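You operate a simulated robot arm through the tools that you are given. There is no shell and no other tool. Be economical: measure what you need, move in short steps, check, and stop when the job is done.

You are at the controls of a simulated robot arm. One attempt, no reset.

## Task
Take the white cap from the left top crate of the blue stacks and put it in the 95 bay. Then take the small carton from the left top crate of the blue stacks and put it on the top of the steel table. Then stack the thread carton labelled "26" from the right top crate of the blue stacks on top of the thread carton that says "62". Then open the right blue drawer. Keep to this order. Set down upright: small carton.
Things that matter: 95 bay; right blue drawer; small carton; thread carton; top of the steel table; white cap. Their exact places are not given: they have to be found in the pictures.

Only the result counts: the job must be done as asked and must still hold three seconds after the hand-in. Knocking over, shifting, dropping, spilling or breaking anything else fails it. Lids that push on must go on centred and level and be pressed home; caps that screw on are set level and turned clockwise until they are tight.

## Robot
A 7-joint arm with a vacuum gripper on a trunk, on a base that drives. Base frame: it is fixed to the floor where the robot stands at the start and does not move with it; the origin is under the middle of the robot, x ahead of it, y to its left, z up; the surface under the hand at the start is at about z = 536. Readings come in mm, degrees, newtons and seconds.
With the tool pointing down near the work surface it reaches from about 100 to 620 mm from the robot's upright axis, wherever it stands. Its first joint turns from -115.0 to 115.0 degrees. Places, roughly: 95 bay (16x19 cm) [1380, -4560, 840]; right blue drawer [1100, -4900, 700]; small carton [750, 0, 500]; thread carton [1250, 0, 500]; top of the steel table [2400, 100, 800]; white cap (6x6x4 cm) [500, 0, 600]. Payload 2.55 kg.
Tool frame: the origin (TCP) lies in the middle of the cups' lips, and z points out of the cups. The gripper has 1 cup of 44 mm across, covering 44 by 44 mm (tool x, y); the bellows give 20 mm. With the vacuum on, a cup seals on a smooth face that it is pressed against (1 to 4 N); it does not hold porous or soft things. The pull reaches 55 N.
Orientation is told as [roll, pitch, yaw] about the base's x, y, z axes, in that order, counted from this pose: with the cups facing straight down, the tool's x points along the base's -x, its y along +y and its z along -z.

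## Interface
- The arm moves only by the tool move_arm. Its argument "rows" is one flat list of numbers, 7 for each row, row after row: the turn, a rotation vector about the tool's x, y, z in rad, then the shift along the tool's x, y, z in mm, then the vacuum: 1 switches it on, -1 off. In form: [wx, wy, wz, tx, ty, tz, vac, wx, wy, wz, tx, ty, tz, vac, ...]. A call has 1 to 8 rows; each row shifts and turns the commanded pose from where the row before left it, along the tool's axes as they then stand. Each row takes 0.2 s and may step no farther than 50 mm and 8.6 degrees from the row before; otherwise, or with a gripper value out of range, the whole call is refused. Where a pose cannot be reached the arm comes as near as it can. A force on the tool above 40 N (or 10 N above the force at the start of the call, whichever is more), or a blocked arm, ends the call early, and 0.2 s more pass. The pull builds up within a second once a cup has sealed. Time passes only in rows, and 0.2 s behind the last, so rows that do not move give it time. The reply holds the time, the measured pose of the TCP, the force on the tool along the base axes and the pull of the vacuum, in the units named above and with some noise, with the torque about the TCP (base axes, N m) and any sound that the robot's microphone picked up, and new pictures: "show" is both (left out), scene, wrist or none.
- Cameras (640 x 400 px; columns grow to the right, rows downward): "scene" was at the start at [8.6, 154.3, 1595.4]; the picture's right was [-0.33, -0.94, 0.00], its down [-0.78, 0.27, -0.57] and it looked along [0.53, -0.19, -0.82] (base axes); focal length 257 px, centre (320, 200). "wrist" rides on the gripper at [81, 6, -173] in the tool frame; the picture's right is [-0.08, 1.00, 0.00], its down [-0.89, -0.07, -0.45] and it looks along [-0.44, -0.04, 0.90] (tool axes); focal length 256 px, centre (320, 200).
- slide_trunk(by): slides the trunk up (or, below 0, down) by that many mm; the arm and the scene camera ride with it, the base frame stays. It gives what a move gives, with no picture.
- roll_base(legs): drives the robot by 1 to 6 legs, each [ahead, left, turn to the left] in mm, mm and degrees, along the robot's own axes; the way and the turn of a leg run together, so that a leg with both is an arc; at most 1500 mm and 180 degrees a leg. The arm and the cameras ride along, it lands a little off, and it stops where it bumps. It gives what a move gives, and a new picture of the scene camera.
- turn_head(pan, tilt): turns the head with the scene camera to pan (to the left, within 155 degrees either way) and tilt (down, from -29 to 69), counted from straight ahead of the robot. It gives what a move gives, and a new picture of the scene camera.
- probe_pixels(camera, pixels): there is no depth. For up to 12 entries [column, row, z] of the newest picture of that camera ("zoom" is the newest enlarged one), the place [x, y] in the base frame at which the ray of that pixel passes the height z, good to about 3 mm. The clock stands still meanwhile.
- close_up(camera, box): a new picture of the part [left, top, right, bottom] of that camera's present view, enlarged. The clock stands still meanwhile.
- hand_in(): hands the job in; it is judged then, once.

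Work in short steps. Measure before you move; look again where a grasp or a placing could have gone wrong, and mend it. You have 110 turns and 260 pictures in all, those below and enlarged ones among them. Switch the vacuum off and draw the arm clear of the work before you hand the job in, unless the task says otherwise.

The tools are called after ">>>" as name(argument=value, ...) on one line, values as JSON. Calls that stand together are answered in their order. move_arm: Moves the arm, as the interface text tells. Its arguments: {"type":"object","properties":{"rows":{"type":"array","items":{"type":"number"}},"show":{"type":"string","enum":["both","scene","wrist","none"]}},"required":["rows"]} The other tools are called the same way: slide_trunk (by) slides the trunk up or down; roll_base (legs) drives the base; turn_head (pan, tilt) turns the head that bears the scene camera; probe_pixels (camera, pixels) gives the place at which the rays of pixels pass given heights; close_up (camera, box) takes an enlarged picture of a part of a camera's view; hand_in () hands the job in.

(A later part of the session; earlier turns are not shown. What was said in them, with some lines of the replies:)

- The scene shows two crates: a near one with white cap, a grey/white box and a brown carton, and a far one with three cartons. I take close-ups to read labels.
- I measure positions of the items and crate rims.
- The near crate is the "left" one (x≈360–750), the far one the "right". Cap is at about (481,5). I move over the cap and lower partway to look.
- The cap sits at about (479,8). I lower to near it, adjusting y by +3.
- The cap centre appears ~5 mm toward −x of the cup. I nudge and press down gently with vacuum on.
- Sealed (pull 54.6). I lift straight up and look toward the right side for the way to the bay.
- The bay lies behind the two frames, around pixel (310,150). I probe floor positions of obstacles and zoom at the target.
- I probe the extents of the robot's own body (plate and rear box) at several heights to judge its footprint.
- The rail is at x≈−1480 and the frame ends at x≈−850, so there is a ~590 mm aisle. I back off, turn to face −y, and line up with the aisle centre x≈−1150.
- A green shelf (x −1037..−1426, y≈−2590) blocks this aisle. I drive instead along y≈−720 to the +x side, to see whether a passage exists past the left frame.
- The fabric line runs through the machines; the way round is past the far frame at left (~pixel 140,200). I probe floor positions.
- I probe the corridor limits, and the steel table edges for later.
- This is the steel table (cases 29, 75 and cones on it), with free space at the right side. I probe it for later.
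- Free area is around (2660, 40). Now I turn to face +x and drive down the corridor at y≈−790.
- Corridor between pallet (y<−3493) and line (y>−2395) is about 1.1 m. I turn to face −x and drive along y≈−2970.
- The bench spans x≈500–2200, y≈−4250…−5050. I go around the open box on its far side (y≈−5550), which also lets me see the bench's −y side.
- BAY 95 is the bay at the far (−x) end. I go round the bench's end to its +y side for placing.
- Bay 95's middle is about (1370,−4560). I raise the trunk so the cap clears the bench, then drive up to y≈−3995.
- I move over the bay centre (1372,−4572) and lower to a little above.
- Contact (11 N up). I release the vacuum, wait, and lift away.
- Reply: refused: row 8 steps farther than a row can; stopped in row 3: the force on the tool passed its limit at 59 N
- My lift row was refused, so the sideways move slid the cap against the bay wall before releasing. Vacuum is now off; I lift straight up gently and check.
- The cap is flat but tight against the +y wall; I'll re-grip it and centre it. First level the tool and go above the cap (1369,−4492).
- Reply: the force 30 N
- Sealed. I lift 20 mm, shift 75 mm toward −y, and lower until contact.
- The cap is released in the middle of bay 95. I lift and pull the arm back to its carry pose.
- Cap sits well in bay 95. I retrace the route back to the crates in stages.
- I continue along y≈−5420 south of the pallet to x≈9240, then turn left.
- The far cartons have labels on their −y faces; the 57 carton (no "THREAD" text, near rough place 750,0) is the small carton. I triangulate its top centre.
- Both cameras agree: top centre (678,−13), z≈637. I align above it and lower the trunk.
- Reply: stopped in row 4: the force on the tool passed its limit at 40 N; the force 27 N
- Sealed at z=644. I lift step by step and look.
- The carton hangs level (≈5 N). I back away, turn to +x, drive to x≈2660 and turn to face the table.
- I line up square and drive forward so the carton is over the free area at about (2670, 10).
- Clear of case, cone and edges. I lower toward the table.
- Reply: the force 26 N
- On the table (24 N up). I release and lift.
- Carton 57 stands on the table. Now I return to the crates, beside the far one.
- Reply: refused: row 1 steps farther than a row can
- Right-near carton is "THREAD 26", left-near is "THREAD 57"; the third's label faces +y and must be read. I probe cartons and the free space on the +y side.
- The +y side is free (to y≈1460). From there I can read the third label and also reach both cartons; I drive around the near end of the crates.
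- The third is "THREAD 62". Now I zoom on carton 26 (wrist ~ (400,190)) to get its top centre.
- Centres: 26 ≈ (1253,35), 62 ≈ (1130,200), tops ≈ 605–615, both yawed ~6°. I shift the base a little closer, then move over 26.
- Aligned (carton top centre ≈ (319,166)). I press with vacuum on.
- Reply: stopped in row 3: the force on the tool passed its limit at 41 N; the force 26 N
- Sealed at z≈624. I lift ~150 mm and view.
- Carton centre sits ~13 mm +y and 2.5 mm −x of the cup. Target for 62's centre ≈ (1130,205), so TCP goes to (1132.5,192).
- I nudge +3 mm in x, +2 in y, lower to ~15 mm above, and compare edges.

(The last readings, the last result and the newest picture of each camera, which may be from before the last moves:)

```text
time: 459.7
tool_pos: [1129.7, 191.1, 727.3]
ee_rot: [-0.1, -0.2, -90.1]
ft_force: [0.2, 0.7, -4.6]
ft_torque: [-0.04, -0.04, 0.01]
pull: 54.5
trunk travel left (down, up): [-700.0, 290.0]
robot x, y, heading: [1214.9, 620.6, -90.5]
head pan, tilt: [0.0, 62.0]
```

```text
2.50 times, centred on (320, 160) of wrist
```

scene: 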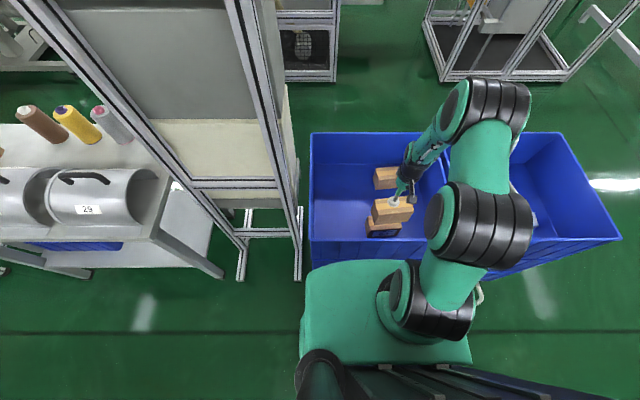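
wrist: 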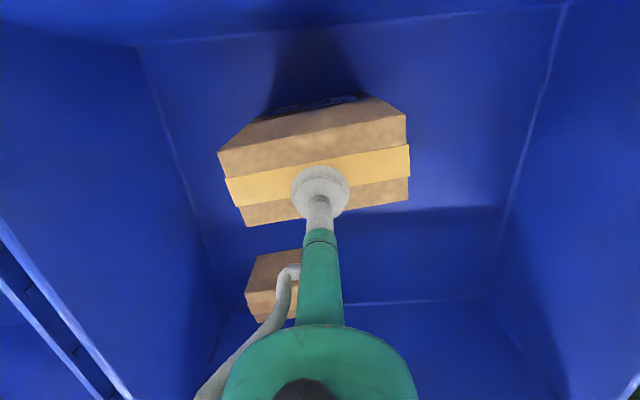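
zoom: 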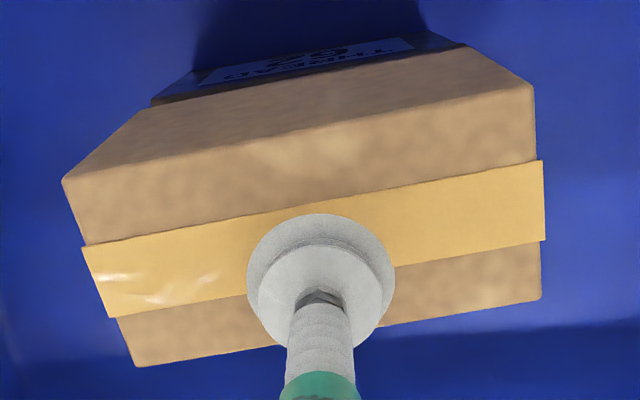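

Edges of the two cartons line up well. I lower onto it.

>>> move_arm(rows=[0, 0, 0, 0, 2, 10, 1, 0, 0, 0, 0, 0, 5, 1, 0, 0, 0, 0, 0, 3, 1, 0, 0, 0, 0, 0, 2, 1, 0, 0, 0, 0, 0, 0, 1], show="none")

```text
time: 460.6
tool_pos: [1132.0, 188.6, 711.3]
ee_rot: [-0.2, -0.7, -90.1]
ft_force: [4.2, 5.9, 20.3]
ft_torque: [0.41, -0.06, -0.03]
pull: 55.3
trunk travel left (down, up): [-700.0, 290.0]
robot x, y, heading: [1219.5, 622.6, -90.1]
head pan, tilt: [0.0, 62.0]
stopped in row 4: the force on the tool passed its limit at 40 N (the readings are from after the stop); the commanded pose is now the measured one
```

Contact at 711. I back the pressure off slightly, release, wait, and lift.

>>> move_arm(rows=[0, 0, 0, 0, 0, -3, 1, 0, 0, 0, 0, 0, 0, -1, 0, 0, 0, 0, 0, 0, -1, 0, 0, 0, 0, 0, 0, -1, 0, 0, 0, 0, 0, -5, -1, 0, 0, 0, 0, 0, -15, -1, 0, 0, 0, 0, 0, -40, -1, 0, 0, 0, 0, 0, -45, -1], show="both")

>>> close_up(camera="scene", box=[350, 180, 430, 250])

```text
time: 462.4
tool_pos: [1128.9, 190.2, 818.8]
ee_rot: [0.0, -0.7, -90.1]
ft_force: [0.9, -0.3, -0.4]
ft_torque: [-0.04, -0.01, -0.04]
pull: 0.0
trunk travel left (down, up): [-700.0, 290.0]
robot x, y, heading: [1219.6, 621.7, -90.2]
head pan, tilt: [0.0, 62.0]
```

scene: 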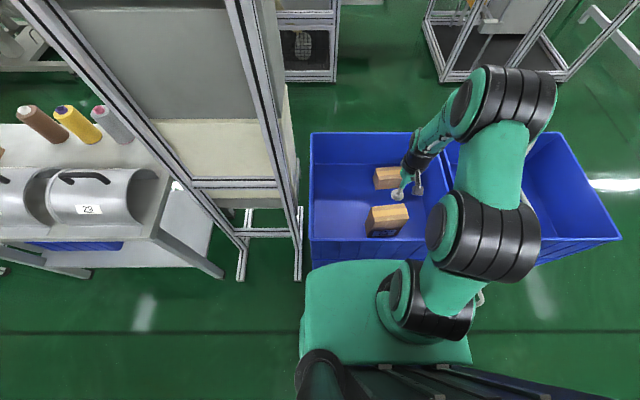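
wrist: 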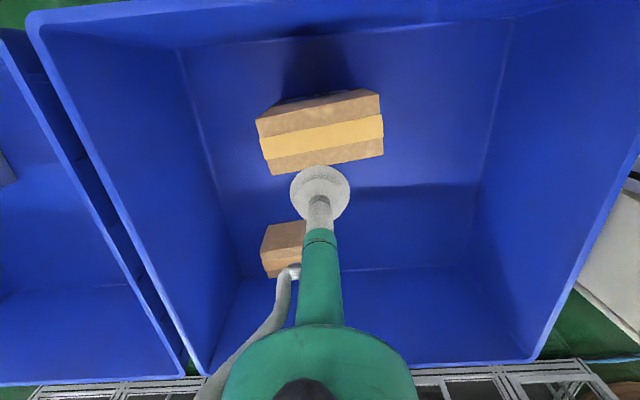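

```text
5.71 times, centred on (390, 215) of scene
```

zoom: 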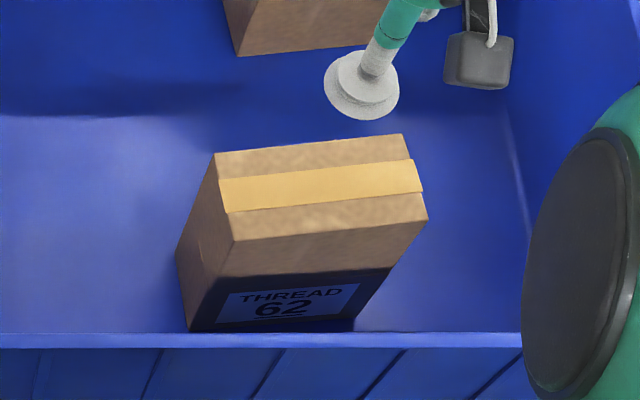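

The stack is neat and stable. I raise the trunk and start back round to the drawers.

>>> slide_trunk(by=200)

>>> roll_base(legs=[[-290, 0, 0], [0, 0, -89.8], [1390, 0, 0], [0, 900, 0], [0, 880, 0], [0, 0, 180]])

```text
time: 464.6
tool_pos: [1129.0, 188.7, 1018.7]
ee_rot: [-0.2, -0.5, -90.2]
ft_force: [0.1, -0.9, 0.0]
ft_torque: [0.0, -0.02, -0.04]
pull: 0.0
trunk travel left (down, up): [-900.0, 90.0]
robot x, y, heading: [1218.6, 623.7, -90.5]
head pan, tilt: [0.0, 62.0]
```

```text
time: 493.0
tool_pos: [125.5, -913.4, 1017.4]
ee_rot: [-0.2, -0.5, -1.5]
ft_force: [0.5, 0.7, 0.3]
ft_torque: [0.0, -0.02, 0.0]
pull: 0.1
trunk travel left (down, up): [-900.0, 90.0]
robot x, y, heading: [-304.8, -812.8, -1.6]
head pan, tilt: [0.0, 62.0]
```

scene: 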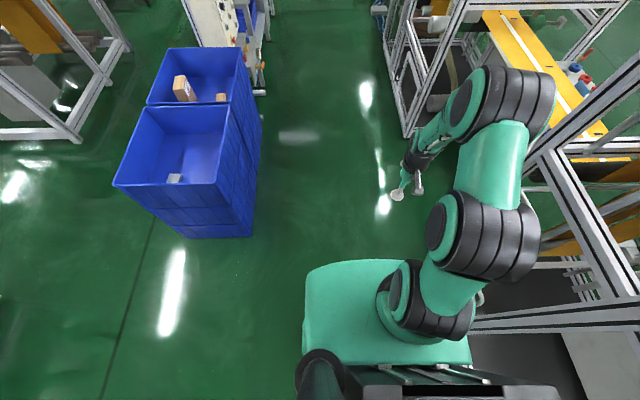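

>>> roll_base(legs=[[0, 0, 2.2], [1500, 0, 0], [1500, 0, 0], [1200, 0, 0]])

```text
time: 513.1
tool_pos: [4239.9, -851.4, 1018.4]
ee_rot: [-0.1, -0.5, 0.5]
ft_force: [0.2, 0.3, 0.3]
ft_torque: [0.0, -0.02, -0.02]
pull: 0.1
trunk travel left (down, up): [-900.0, 90.0]
robot x, y, heading: [3808.9, -763.4, 0.3]
head pan, tilt: [0.0, 62.0]
```

scene: 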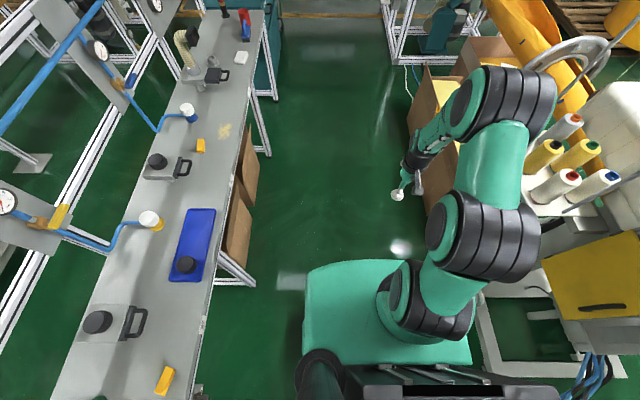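

>>> roll_base(legs=[[0, 0, -0.3], [1500, 0, 0], [1500, 0, 0], [1500, 0, 0], [850, 0, 0]])

```text
time: 539.0
tool_pos: [9590.9, -628.4, 1017.4]
ee_rot: [-0.2, -0.6, 3.7]
ft_force: [0.1, -0.1, -1.0]
ft_torque: [-0.02, -0.07, -0.01]
pull: 0.1
trunk travel left (down, up): [-900.0, 90.0]
robot x, y, heading: [9153.9, -570.3, 3.8]
head pan, tilt: [0.0, 62.0]
```

scene: 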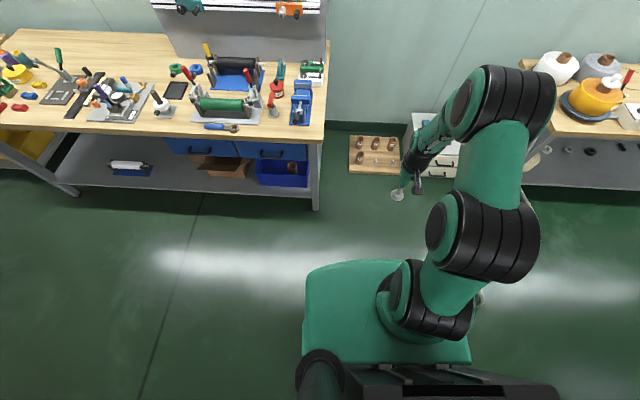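

>>> roll_base(legs=[[0, 0, -93.8], [1500, 0, 0], [1500, 0, 0], [1500, 0, 0], [360, 0, 0], [0, 0, -90]])

```text
time: 570.3
tool_pos: [8646.4, -5287.1, 1017.9]
ee_rot: [-0.3, -0.6, 176.7]
ft_force: [0.4, 0.7, 0.4]
ft_torque: [0.0, -0.01, 0.0]
pull: 0.1
trunk travel left (down, up): [-900.0, 90.0]
robot x, y, heading: [9072.7, -5405.7, 176.7]
head pan, tilt: [0.0, 62.0]
```

scene: 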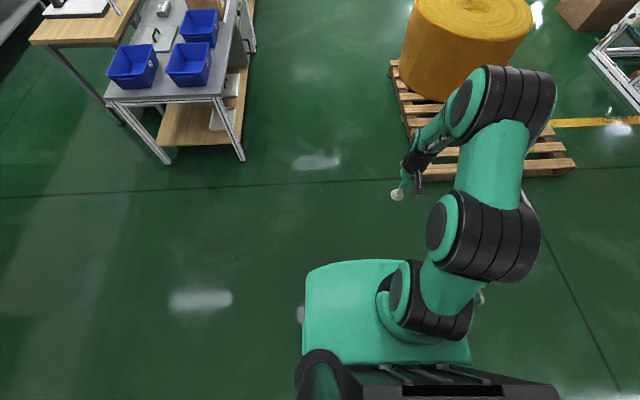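

>>> roll_base(legs=[[0, 70, 3.3], [1500, 0, 0], [1500, 0, 0], [1300, 0, 0]])

```text
time: 591.3
tool_pos: [4380.6, -5338.3, 1018.3]
ee_rot: [-0.2, -0.5, 178.7]
ft_force: [-0.5, -0.6, -0.3]
ft_torque: [0.0, 0.02, 0.02]
pull: 0.1
trunk travel left (down, up): [-900.0, 90.0]
robot x, y, heading: [4814.2, -5438.1, 178.7]
head pan, tilt: [0.0, 62.0]
```

scene: 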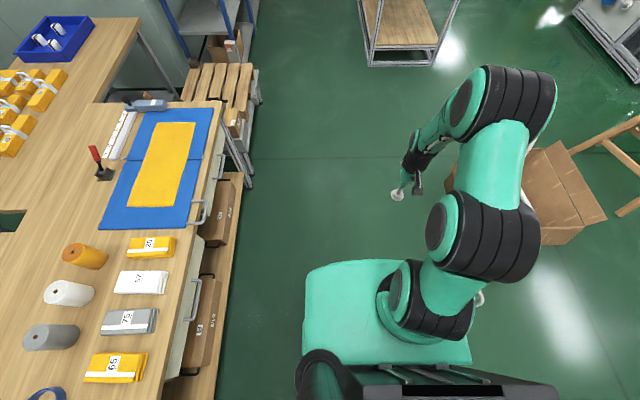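

>>> roll_base(legs=[[0, 60, 1.3], [1500, 0, 0], [1500, 0, 0], [640, 60, 0], [0, 0, -90]])

>>> turn_head(pan=0, tilt=45)

```text
time: 613.5
tool_pos: [1200.3, -5221.8, 1017.1]
ee_rot: [-0.2, -0.5, 91.1]
ft_force: [0.3, -0.6, 0.6]
ft_torque: [0.0, -0.01, 0.01]
pull: 0.0
trunk travel left (down, up): [-900.0, 90.0]
robot x, y, heading: [1126.5, -5656.7, 91.2]
head pan, tilt: [0.0, 62.0]
```

scene: 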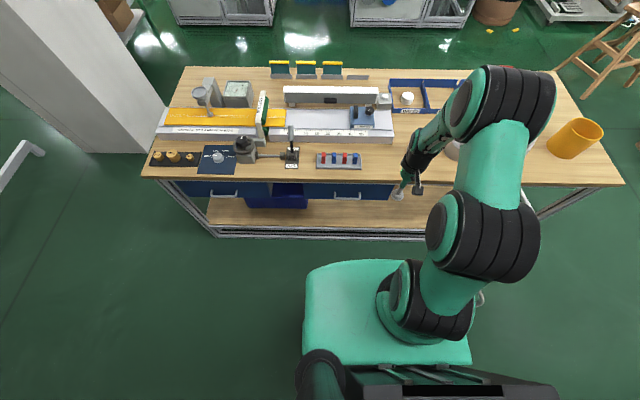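

```text
time: 614.3
tool_pos: [1202.3, -5221.7, 1017.4]
ee_rot: [-0.2, -0.6, 91.2]
ft_force: [-0.3, 0.4, 0.8]
ft_torque: [0.01, 0.02, 0.03]
pull: 0.0
trunk travel left (down, up): [-900.0, 90.0]
robot x, y, heading: [1122.3, -5654.8, 91.1]
head pan, tilt: [0.0, 45.0]
```

scene: 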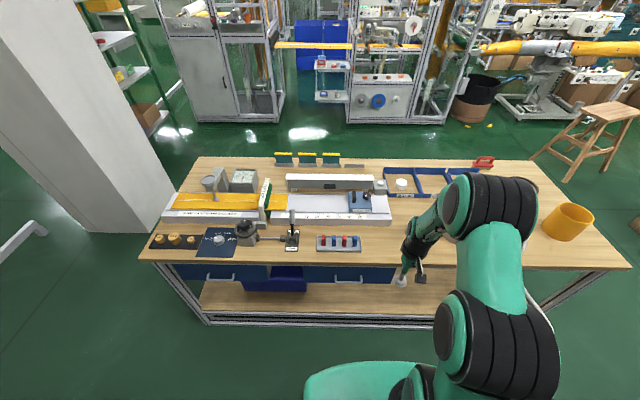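

The right blue drawer is at pixel (350,275). I lower the trunk by 300 and look at its front.

>>> slide_trunk(by=-300)

>>> turn_head(pan=0, tilt=50)

>>> close_up(camera="scene", box=[260, 140, 440, 280])

>>> move_arm(rows=[0, -0.15, 0, 0, 0, 0, -1, 0, -0.15, 0, 0, 0, 0, -1, 0, -0.15, 0, 0, 0, 0, -1, 0, -0.15, 0, 0, 0, 0, -1, 0, -0.15, 0, 0, 0, 0, -1], show="both")

```text
time: 617.3
tool_pos: [1200.5, -5222.3, 718.7]
ee_rot: [-0.1, -0.6, 91.2]
ft_force: [-0.7, 0.1, -0.5]
ft_torque: [-0.02, 0.0, 0.02]
pull: 0.0
trunk travel left (down, up): [-600.0, 390.0]
robot x, y, heading: [1121.8, -5657.8, 91.2]
head pan, tilt: [0.0, 45.0]
```

```text
time: 618.0
tool_pos: [1202.4, -5222.4, 717.3]
ee_rot: [-0.2, -0.5, 91.2]
ft_force: [0.0, -0.2, -0.3]
ft_torque: [0.01, 0.0, -0.01]
pull: 0.0
trunk travel left (down, up): [-600.0, 390.0]
robot x, y, heading: [1126.1, -5657.2, 91.0]
head pan, tilt: [0.0, 50.0]
```

scene: 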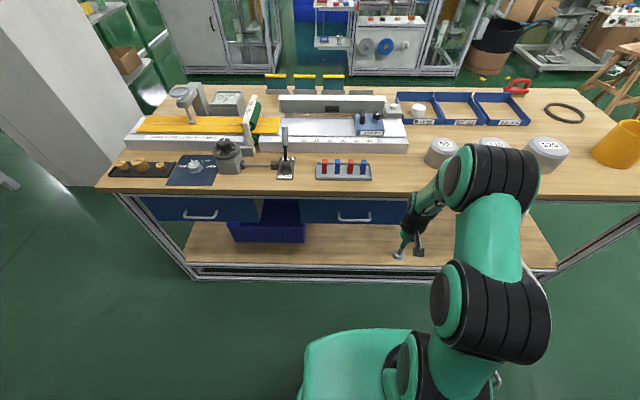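

```text
2.86 times, centred on (350, 210) of scene
```

zoom: 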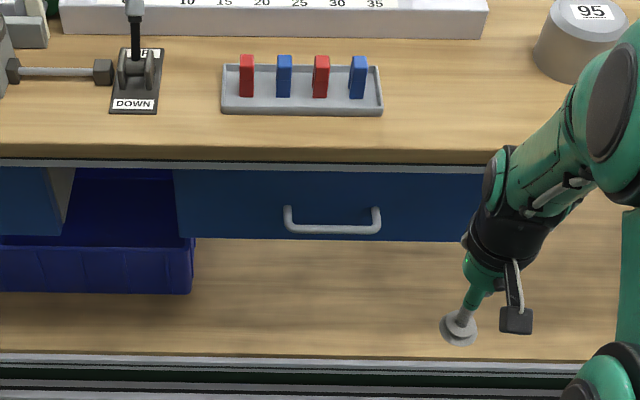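

```text
time: 619.2
tool_pos: [1187.9, -5224.5, 718.0]
ee_rot: [3.2, -38.3, 91.2]
ft_force: [1.1, -0.1, 0.6]
ft_torque: [-0.04, 0.12, 0.09]
pull: 0.0
out of reach, approached as far as the arm can: row 4
trunk travel left (down, up): [-600.0, 390.0]
robot x, y, heading: [1123.6, -5655.4, 91.3]
head pan, tilt: [0.0, 50.0]
```

scene: 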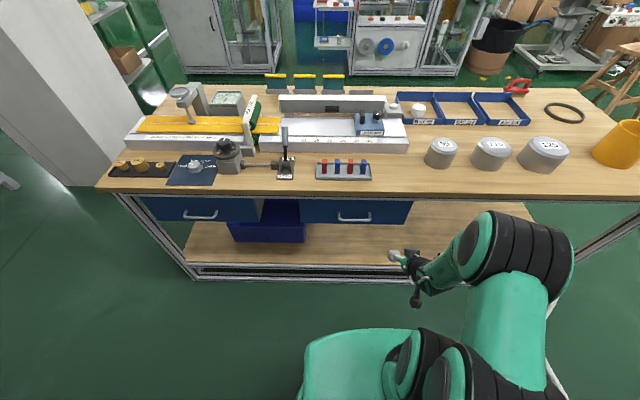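
wrist: 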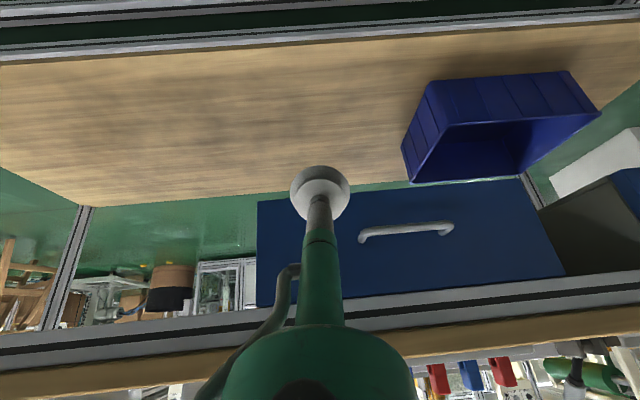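

Pointing forward needs the TCP further from the body. I probe the drawer front geometry.

>>> probe_pixels(camera="scene", pixels=[[338, 218, 720], [371, 218, 720], [355, 220, 720], [300, 222, 700], [406, 223, 700], [300, 200, 790], [413, 202, 790], [355, 196, 840], [398, 212, 740], [398, 212, 760]])

>>> probe_pixels(camera="wrist", pixels=[[405, 232, 730], [405, 232, 740], [258, 203, 690], [256, 305, 790], [520, 178, 690], [566, 276, 790], [300, 300, 800], [300, 330, 800]])

```text
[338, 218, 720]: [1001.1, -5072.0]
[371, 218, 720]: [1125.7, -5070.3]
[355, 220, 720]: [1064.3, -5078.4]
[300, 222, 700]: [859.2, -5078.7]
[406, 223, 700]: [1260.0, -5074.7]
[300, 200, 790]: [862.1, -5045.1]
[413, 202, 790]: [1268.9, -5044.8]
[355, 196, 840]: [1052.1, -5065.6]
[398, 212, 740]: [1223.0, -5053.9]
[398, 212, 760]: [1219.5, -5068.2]
```

```text
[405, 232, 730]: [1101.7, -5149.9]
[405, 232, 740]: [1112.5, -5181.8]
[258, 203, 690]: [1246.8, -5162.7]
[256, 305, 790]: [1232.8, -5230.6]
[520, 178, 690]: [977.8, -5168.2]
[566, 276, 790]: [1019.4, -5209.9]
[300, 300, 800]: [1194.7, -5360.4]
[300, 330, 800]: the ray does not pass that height
```

Geometry: drawer front y≈−5033, x≈860–1260, z≈635–773; handle x≈1000–1126 at z≈705. I extend forward ~90 mm, then continue turning the tool to point at the drawer.

>>> move_arm(rows=[0, 0, 0, -35.5, 0, 27.7, -1, 0, 0, 0, -35.5, 0, 27.7, -1, 0, 0, 0, 0, 0, 0, -1, 0, -0.14, 0, 0, 0, 0, -1, 0, -0.14, 0, 0, 0, 0, -1, 0, -0.14, 0, 0, 0, 0, -1], show="none")

```text
time: 620.6
tool_pos: [1187.2, -5134.1, 716.4]
ee_rot: [6.4, -62.3, 87.0]
ft_force: [-0.4, 0.3, 0.2]
ft_torque: [-0.01, -0.02, -0.02]
pull: 0.0
trunk travel left (down, up): [-600.0, 390.0]
robot x, y, heading: [1121.3, -5655.9, 91.4]
head pan, tilt: [0.0, 50.0]
```

I finish the rotation with a small lean correction and lower to z≈706.

>>> move_arm(rows=[0.012, -0.121, 0, 0, 0, 0, -1, 0.012, -0.121, 0, 0, 0, 0, -1, 0.012, -0.121, 0, 0, 0, 0, -1, 0.012, -0.121, 0, 0, 0, 0, -1, 0, 0, 0, 10, 0, 0, -1, 0, 0, 0, 0, 0, 0, -1], show="both")

>>> close_up(camera="scene", box=[290, 180, 450, 280])

```text
time: 622.0
tool_pos: [1184.2, -5134.2, 709.8]
ee_rot: [6.7, -61.8, 86.7]
ft_force: [-0.5, -0.6, -1.0]
ft_torque: [0.02, -0.01, 0.01]
pull: 0.1
out of reach, approached as far as the arm can: row 1, 2, 3, 4, 5
trunk travel left (down, up): [-600.0, 390.0]
robot x, y, heading: [1122.2, -5651.4, 91.0]
head pan, tilt: [0.0, 50.0]
```

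scene: 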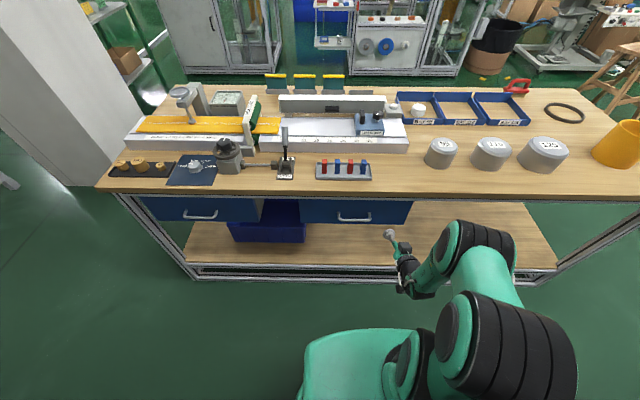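
wrist: 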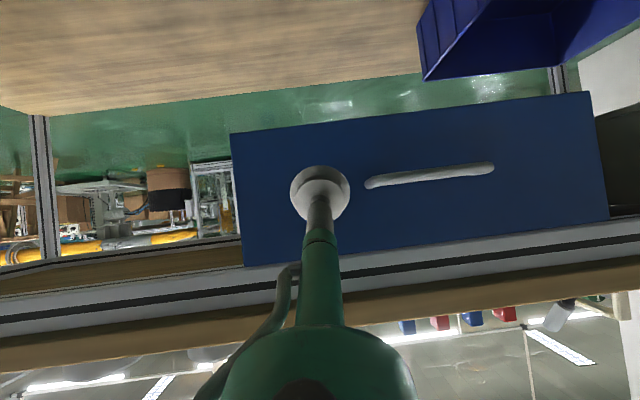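

```text
4.00 times, centred on (370, 230) of scene
```

zoom: 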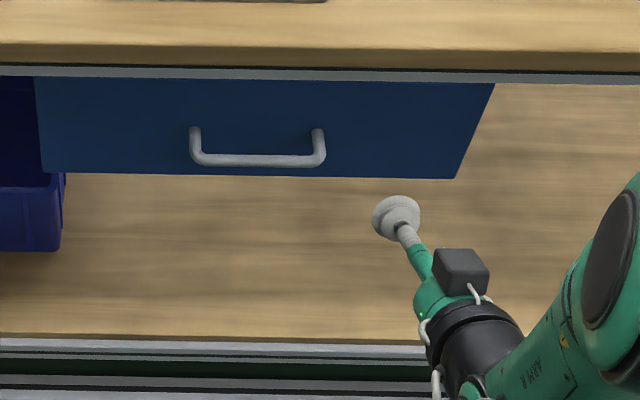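

The wrist stops at ~62°; the forearm is too steep. I lower the trunk 200 mm and raise the arm equally so the forearm flattens, then retry the rotation.

>>> slide_trunk(by=-220)

>>> move_arm(rows=[0, 0, 0, -39.8, 0, -20.8, -1, 0, 0, 0, -39.8, 0, -20.8, -1, 0, 0, 0, -39.8, 0, -20.8, -1, 0, 0, 0, -39.8, 0, -20.8, -1, 0, 0, 0, -35, 0, -18, -1, 0.012, -0.121, 0, 0, 0, 0, -1, 0.012, -0.121, 0, 0, 0, 0, -1, 0.012, -0.121, 0, 0, 0, 0, -1], show="none")

```text
time: 624.3
tool_pos: [1185.5, -5135.4, 490.1]
ee_rot: [6.6, -61.7, 86.8]
ft_force: [-0.5, -0.7, -0.3]
ft_torque: [0.02, 0.01, -0.01]
pull: 0.1
trunk travel left (down, up): [-380.0, 610.0]
robot x, y, heading: [1120.6, -5662.1, 91.3]
head pan, tilt: [0.0, 50.0]
```

```text
time: 626.1
tool_pos: [1197.7, -5131.4, 710.9]
ee_rot: [9.1, -72.1, 83.2]
ft_force: [0.2, 0.2, 0.4]
ft_torque: [0.01, -0.03, 0.02]
pull: 0.0
out of reach, approached as far as the arm can: row 7, 8
trunk travel left (down, up): [-380.0, 610.0]
robot x, y, heading: [1122.7, -5657.4, 91.1]
head pan, tilt: [0.0, 50.0]
```

Better (72°); reaching further also helps. I back the base ~85 mm, extend the arm, and complete the rotation.

>>> roll_base(legs=[[-90, 0, 0]])

>>> move_arm(rows=[0, 0, 0, -11.3, -1, 35.2, -1, 0, 0, 0, -11.3, -1, 35.2, -1, 0, 0, 0, -11.3, -1, 35.2, -1, 0.011, -0.103, 0, 0, 0, 0, -1, 0.011, -0.103, 0, 0, 0, 0, -1, 0.011, -0.103, 0, 0, 0, 0, -1, 0, 0, 0, 0, 0, 0, -1], show="both")

```text
time: 627.2
tool_pos: [1199.3, -5220.5, 709.7]
ee_rot: [9.1, -72.1, 83.2]
ft_force: [0.1, 0.5, -0.1]
ft_torque: [0.01, 0.01, 0.0]
pull: 0.1
trunk travel left (down, up): [-380.0, 610.0]
robot x, y, heading: [1125.7, -5746.3, 91.3]
head pan, tilt: [0.0, 50.0]
```

scene: 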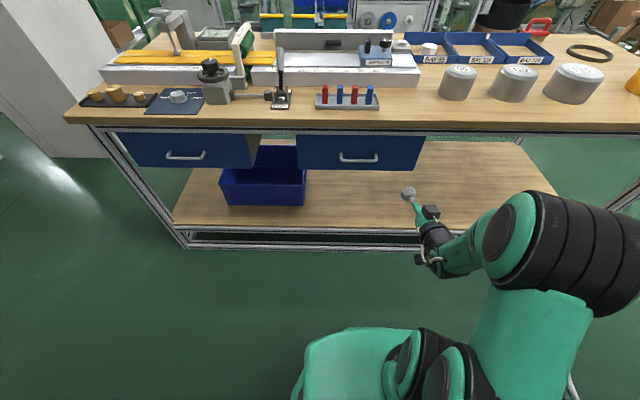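

```text
time: 628.8
tool_pos: [1197.6, -5109.1, 714.4]
ee_rot: [36.0, -85.8, 54.4]
ft_force: [0.2, -0.6, -1.1]
ft_torque: [0.02, -0.02, 0.02]
pull: 0.1
out of reach, approached as far as the arm can: row 6
trunk travel left (down, up): [-380.0, 610.0]
robot x, y, heading: [1122.2, -5744.6, 91.3]
head pan, tilt: [0.0, 50.0]
```

scene: 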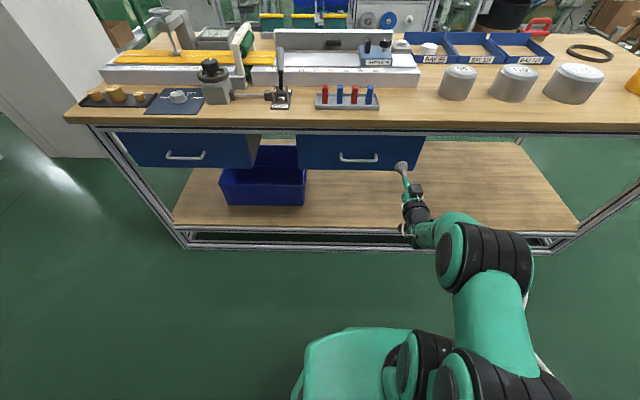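
wrist: 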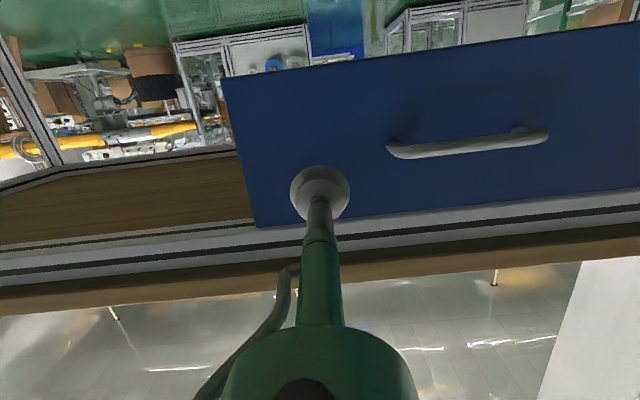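

Tool now points at the drawer (within ~3°). I advance with the vacuum on until contact beside the handle.

>>> move_arm(rows=[0, 0, 0, 0, 0, 35, 1, 0.006, -0.055, 0, 0, 0, 15, 1, 0, 0, 0, 0, 0, 10, 1, 0, 0, 0, 0, 0, 7, 1, 0, 0, 0, 0, 0, 5, 1, 0, 0, 0, 0, 0, 5, 1, 0, 0, 0, 0, 0, 0, 1], show="wrist")

```text
time: 630.4
tool_pos: [1200.4, -5061.6, 720.5]
ee_rot: [80.3, -87.5, 10.0]
ft_force: [-0.4, -1.2, -0.4]
ft_torque: [0.02, 0.02, 0.02]
pull: 0.0
out of reach, approached as far as the arm can: row 2, 5, 6
trunk travel left (down, up): [-380.0, 610.0]
robot x, y, heading: [1125.9, -5746.4, 91.1]
head pan, tilt: [0.0, 50.0]
```

wrist: 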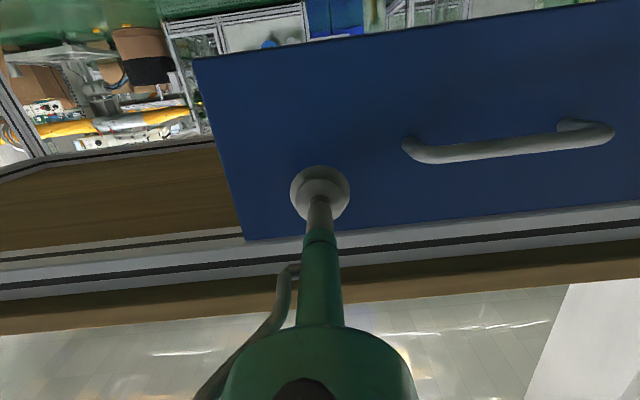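

Tool is level but at full reach; I drive the base 22 mm forward, then press the rest with the arm.

>>> roll_base(legs=[[22, 0, 0]])

>>> move_arm(rows=[0, 0, 0, 0, 0, 4, 1, 0, 0, 0, 0, 0, 4, 1, 0, 0, 0, 0, 0, 4, 1, 0, 0, 0, 0, 0, 4, 1, 0, 0, 0, 0, 0, 0, 1, 0, 0, 0, 0, 0, 0, 1], show="wrist")

```text
time: 631.2
tool_pos: [1198.7, -5041.1, 720.0]
ee_rot: [79.1, -87.5, 11.3]
ft_force: [-0.6, 1.2, -1.8]
ft_torque: [0.35, -0.24, -0.27]
pull: 54.8
trunk travel left (down, up): [-380.0, 610.0]
robot x, y, heading: [1126.4, -5726.8, 91.1]
head pan, tilt: [0.0, 50.0]
```

scene: 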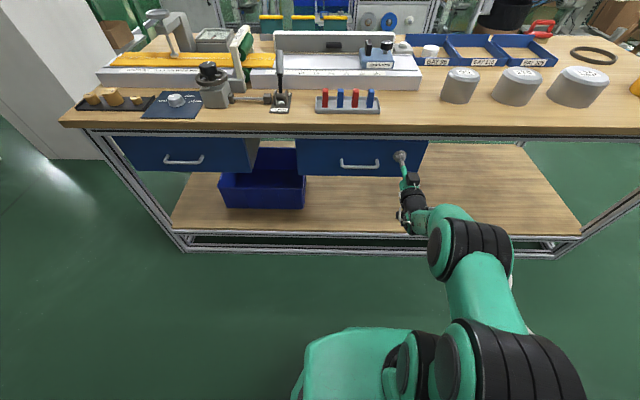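

```text
time: 632.6
tool_pos: [1198.3, -5026.8, 720.2]
ee_rot: [75.8, -87.4, 14.6]
ft_force: [3.4, -23.0, -4.4]
ft_torque: [0.5, -0.51, -0.24]
pull: 54.8
trunk travel left (down, up): [-380.0, 610.0]
robot x, y, heading: [1121.1, -5726.0, 91.2]
head pan, tilt: [0.0, 50.0]
```

wrist: 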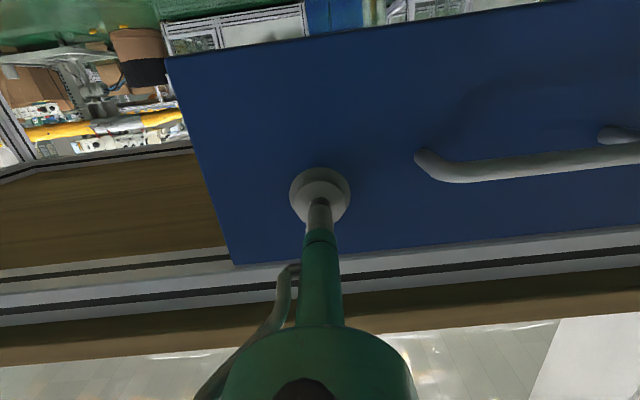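

Sealed on the drawer front. I pull it by backing the base 120 mm.

>>> roll_base(legs=[[-60, 0, 0], [-70, 0, 0]])

```text
time: 634.2
tool_pos: [1198.8, -5151.0, 721.0]
ee_rot: [75.3, -87.6, 15.3]
ft_force: [-15.1, -1.3, -9.2]
ft_torque: [0.27, 0.37, -0.37]
pull: 54.6
trunk travel left (down, up): [-380.0, 610.0]
robot x, y, heading: [1123.9, -5851.3, 91.1]
head pan, tilt: [0.0, 50.0]
```

scene: 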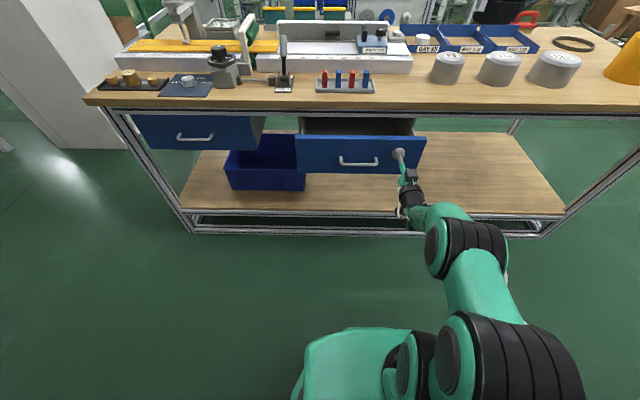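

Drawer is following (≈120 mm open). I pull further: 70 mm with the base, then 50 mm with the arm.

>>> roll_base(legs=[[-70, 0, 0]])

>>> move_arm(rows=[0, 0, 0, 0, 0, -12, 1, 0, 0, 0, 0, 0, -12, 1, 0, 0, 0, 0, 0, -12, 1, 0, 0, 0, 0, 0, -12, 1, 0, 0, 0, 0, 0, 0, 1], show="scene")

```text
time: 635.2
tool_pos: [1199.0, -5219.5, 721.4]
ee_rot: [75.3, -87.6, 15.6]
ft_force: [-10.3, -1.3, -1.7]
ft_torque: [0.17, 0.1, -0.45]
pull: 55.0
trunk travel left (down, up): [-380.0, 610.0]
robot x, y, heading: [1127.5, -5922.2, 91.4]
head pan, tilt: [0.0, 50.0]
```

scene: 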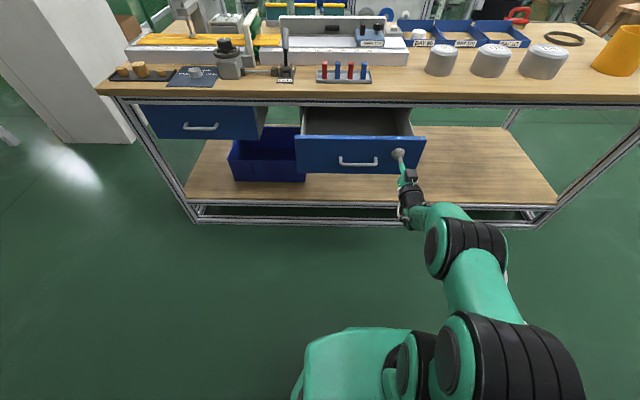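

```text
time: 636.4
tool_pos: [1199.8, -5261.9, 720.7]
ee_rot: [54.0, -87.0, 36.7]
ft_force: [-6.4, -1.2, -17.3]
ft_torque: [0.83, -0.34, -0.26]
pull: 54.8
out of reach, approached as far as the arm can: row 4
trunk travel left (down, up): [-380.0, 610.0]
robot x, y, heading: [1125.9, -5918.1, 91.1]
head pan, tilt: [0.0, 50.0]
```

scene: 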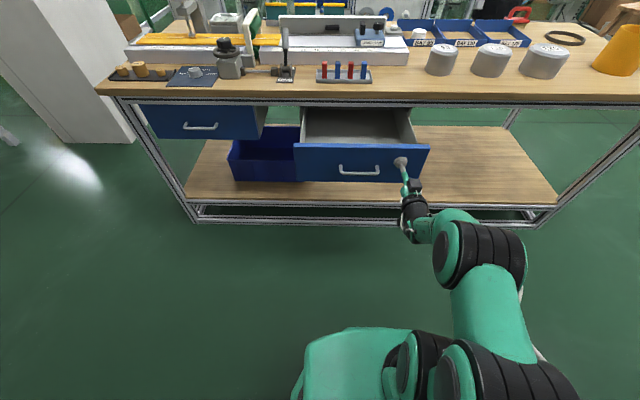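

About 230 mm open without reaching the stop. I pull 45 mm more with the base (rear still clear of the cabinets at y≈−6330).

>>> roll_base(legs=[[-45, 0, 0]])

```text
time: 637.3
tool_pos: [1197.1, -5307.4, 721.0]
ee_rot: [54.1, -87.1, 36.6]
ft_force: [-10.5, -0.9, -21.1]
ft_torque: [0.77, 0.1, -0.31]
pull: 55.1
trunk travel left (down, up): [-380.0, 610.0]
robot x, y, heading: [1131.1, -5963.2, 91.3]
head pan, tilt: [0.0, 50.0]
```

scene: 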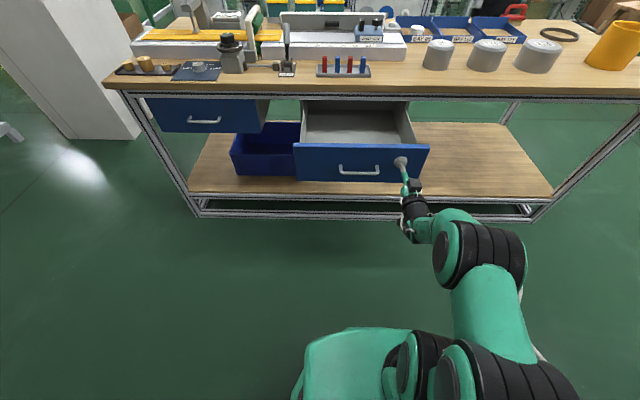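

Drawer is ≈275 mm open. I release, and withdraw the arm with a slight downward tilt.

>>> move_arm(rows=[0, 0, 0, 0, 0, 0, -1, 0, 0, 0, 0, 0, 0, -1, 0, 0, 0, 0, 0, 0, -1, 0, 0, 0, 0, 0, 0, -1, 0, 0, 0, 0, 0, -8, -1, 0, 0.08, 0, 0, 0, -15, -1, 0, 0.1, 0, 0, 0, -20, -1, 0, 0.1, 0, 0, 0, -20, -1], show="both")

```text
time: 639.1
tool_pos: [1199.2, -5371.2, 728.4]
ee_rot: [8.0, -72.0, 83.1]
ft_force: [-0.1, -0.4, -0.3]
ft_torque: [-0.01, 0.02, -0.02]
pull: 0.0
trunk travel left (down, up): [-380.0, 610.0]
robot x, y, heading: [1124.5, -5960.2, 91.2]
head pan, tilt: [0.0, 50.0]
```

scene: 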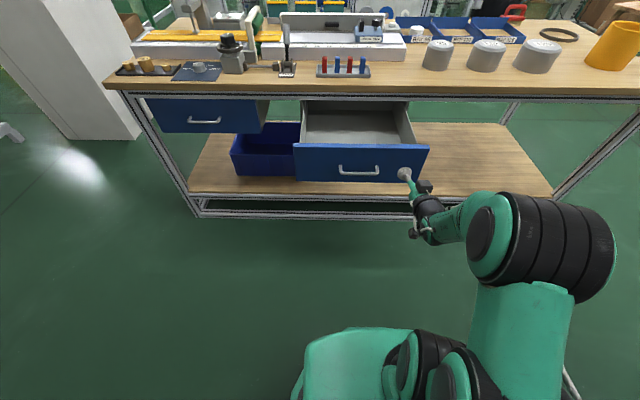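
wrist: 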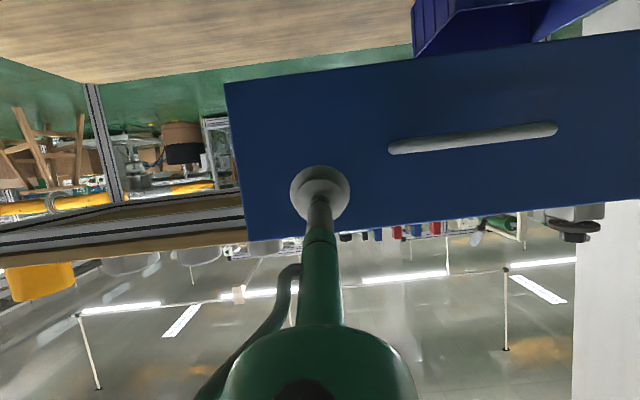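

The drawer stays open, the vacuum is off and the cup is about 60 mm clear of the front. I hand the job in.

>>> hand_in()

```text
The job is handed in.
```

I did all four steps in the order you gave, and the job is handed in; no pass or fail came back.

- **White cap:** it lies flat near the middle of bay 95. My first release was refused, so the cap slid against the bay wall with up to 59 N on the tool. I re-gripped and re-centred it, and the bay did not appear to move.
- **Small carton:** it stands upright on the free right side of the steel table. I took this to be the brown carton marked "57". The left crate also held a small grey-white box that I left alone, and I chose the brown one because only it matched the rough position you gave.
- **Thread cartons:** "26" sits squarely on "62" in the right top crate. I read both labels before lifting.
- **Right blue drawer:** it is about 275 mm open and stayed put after release. I did not pull it to its stop.
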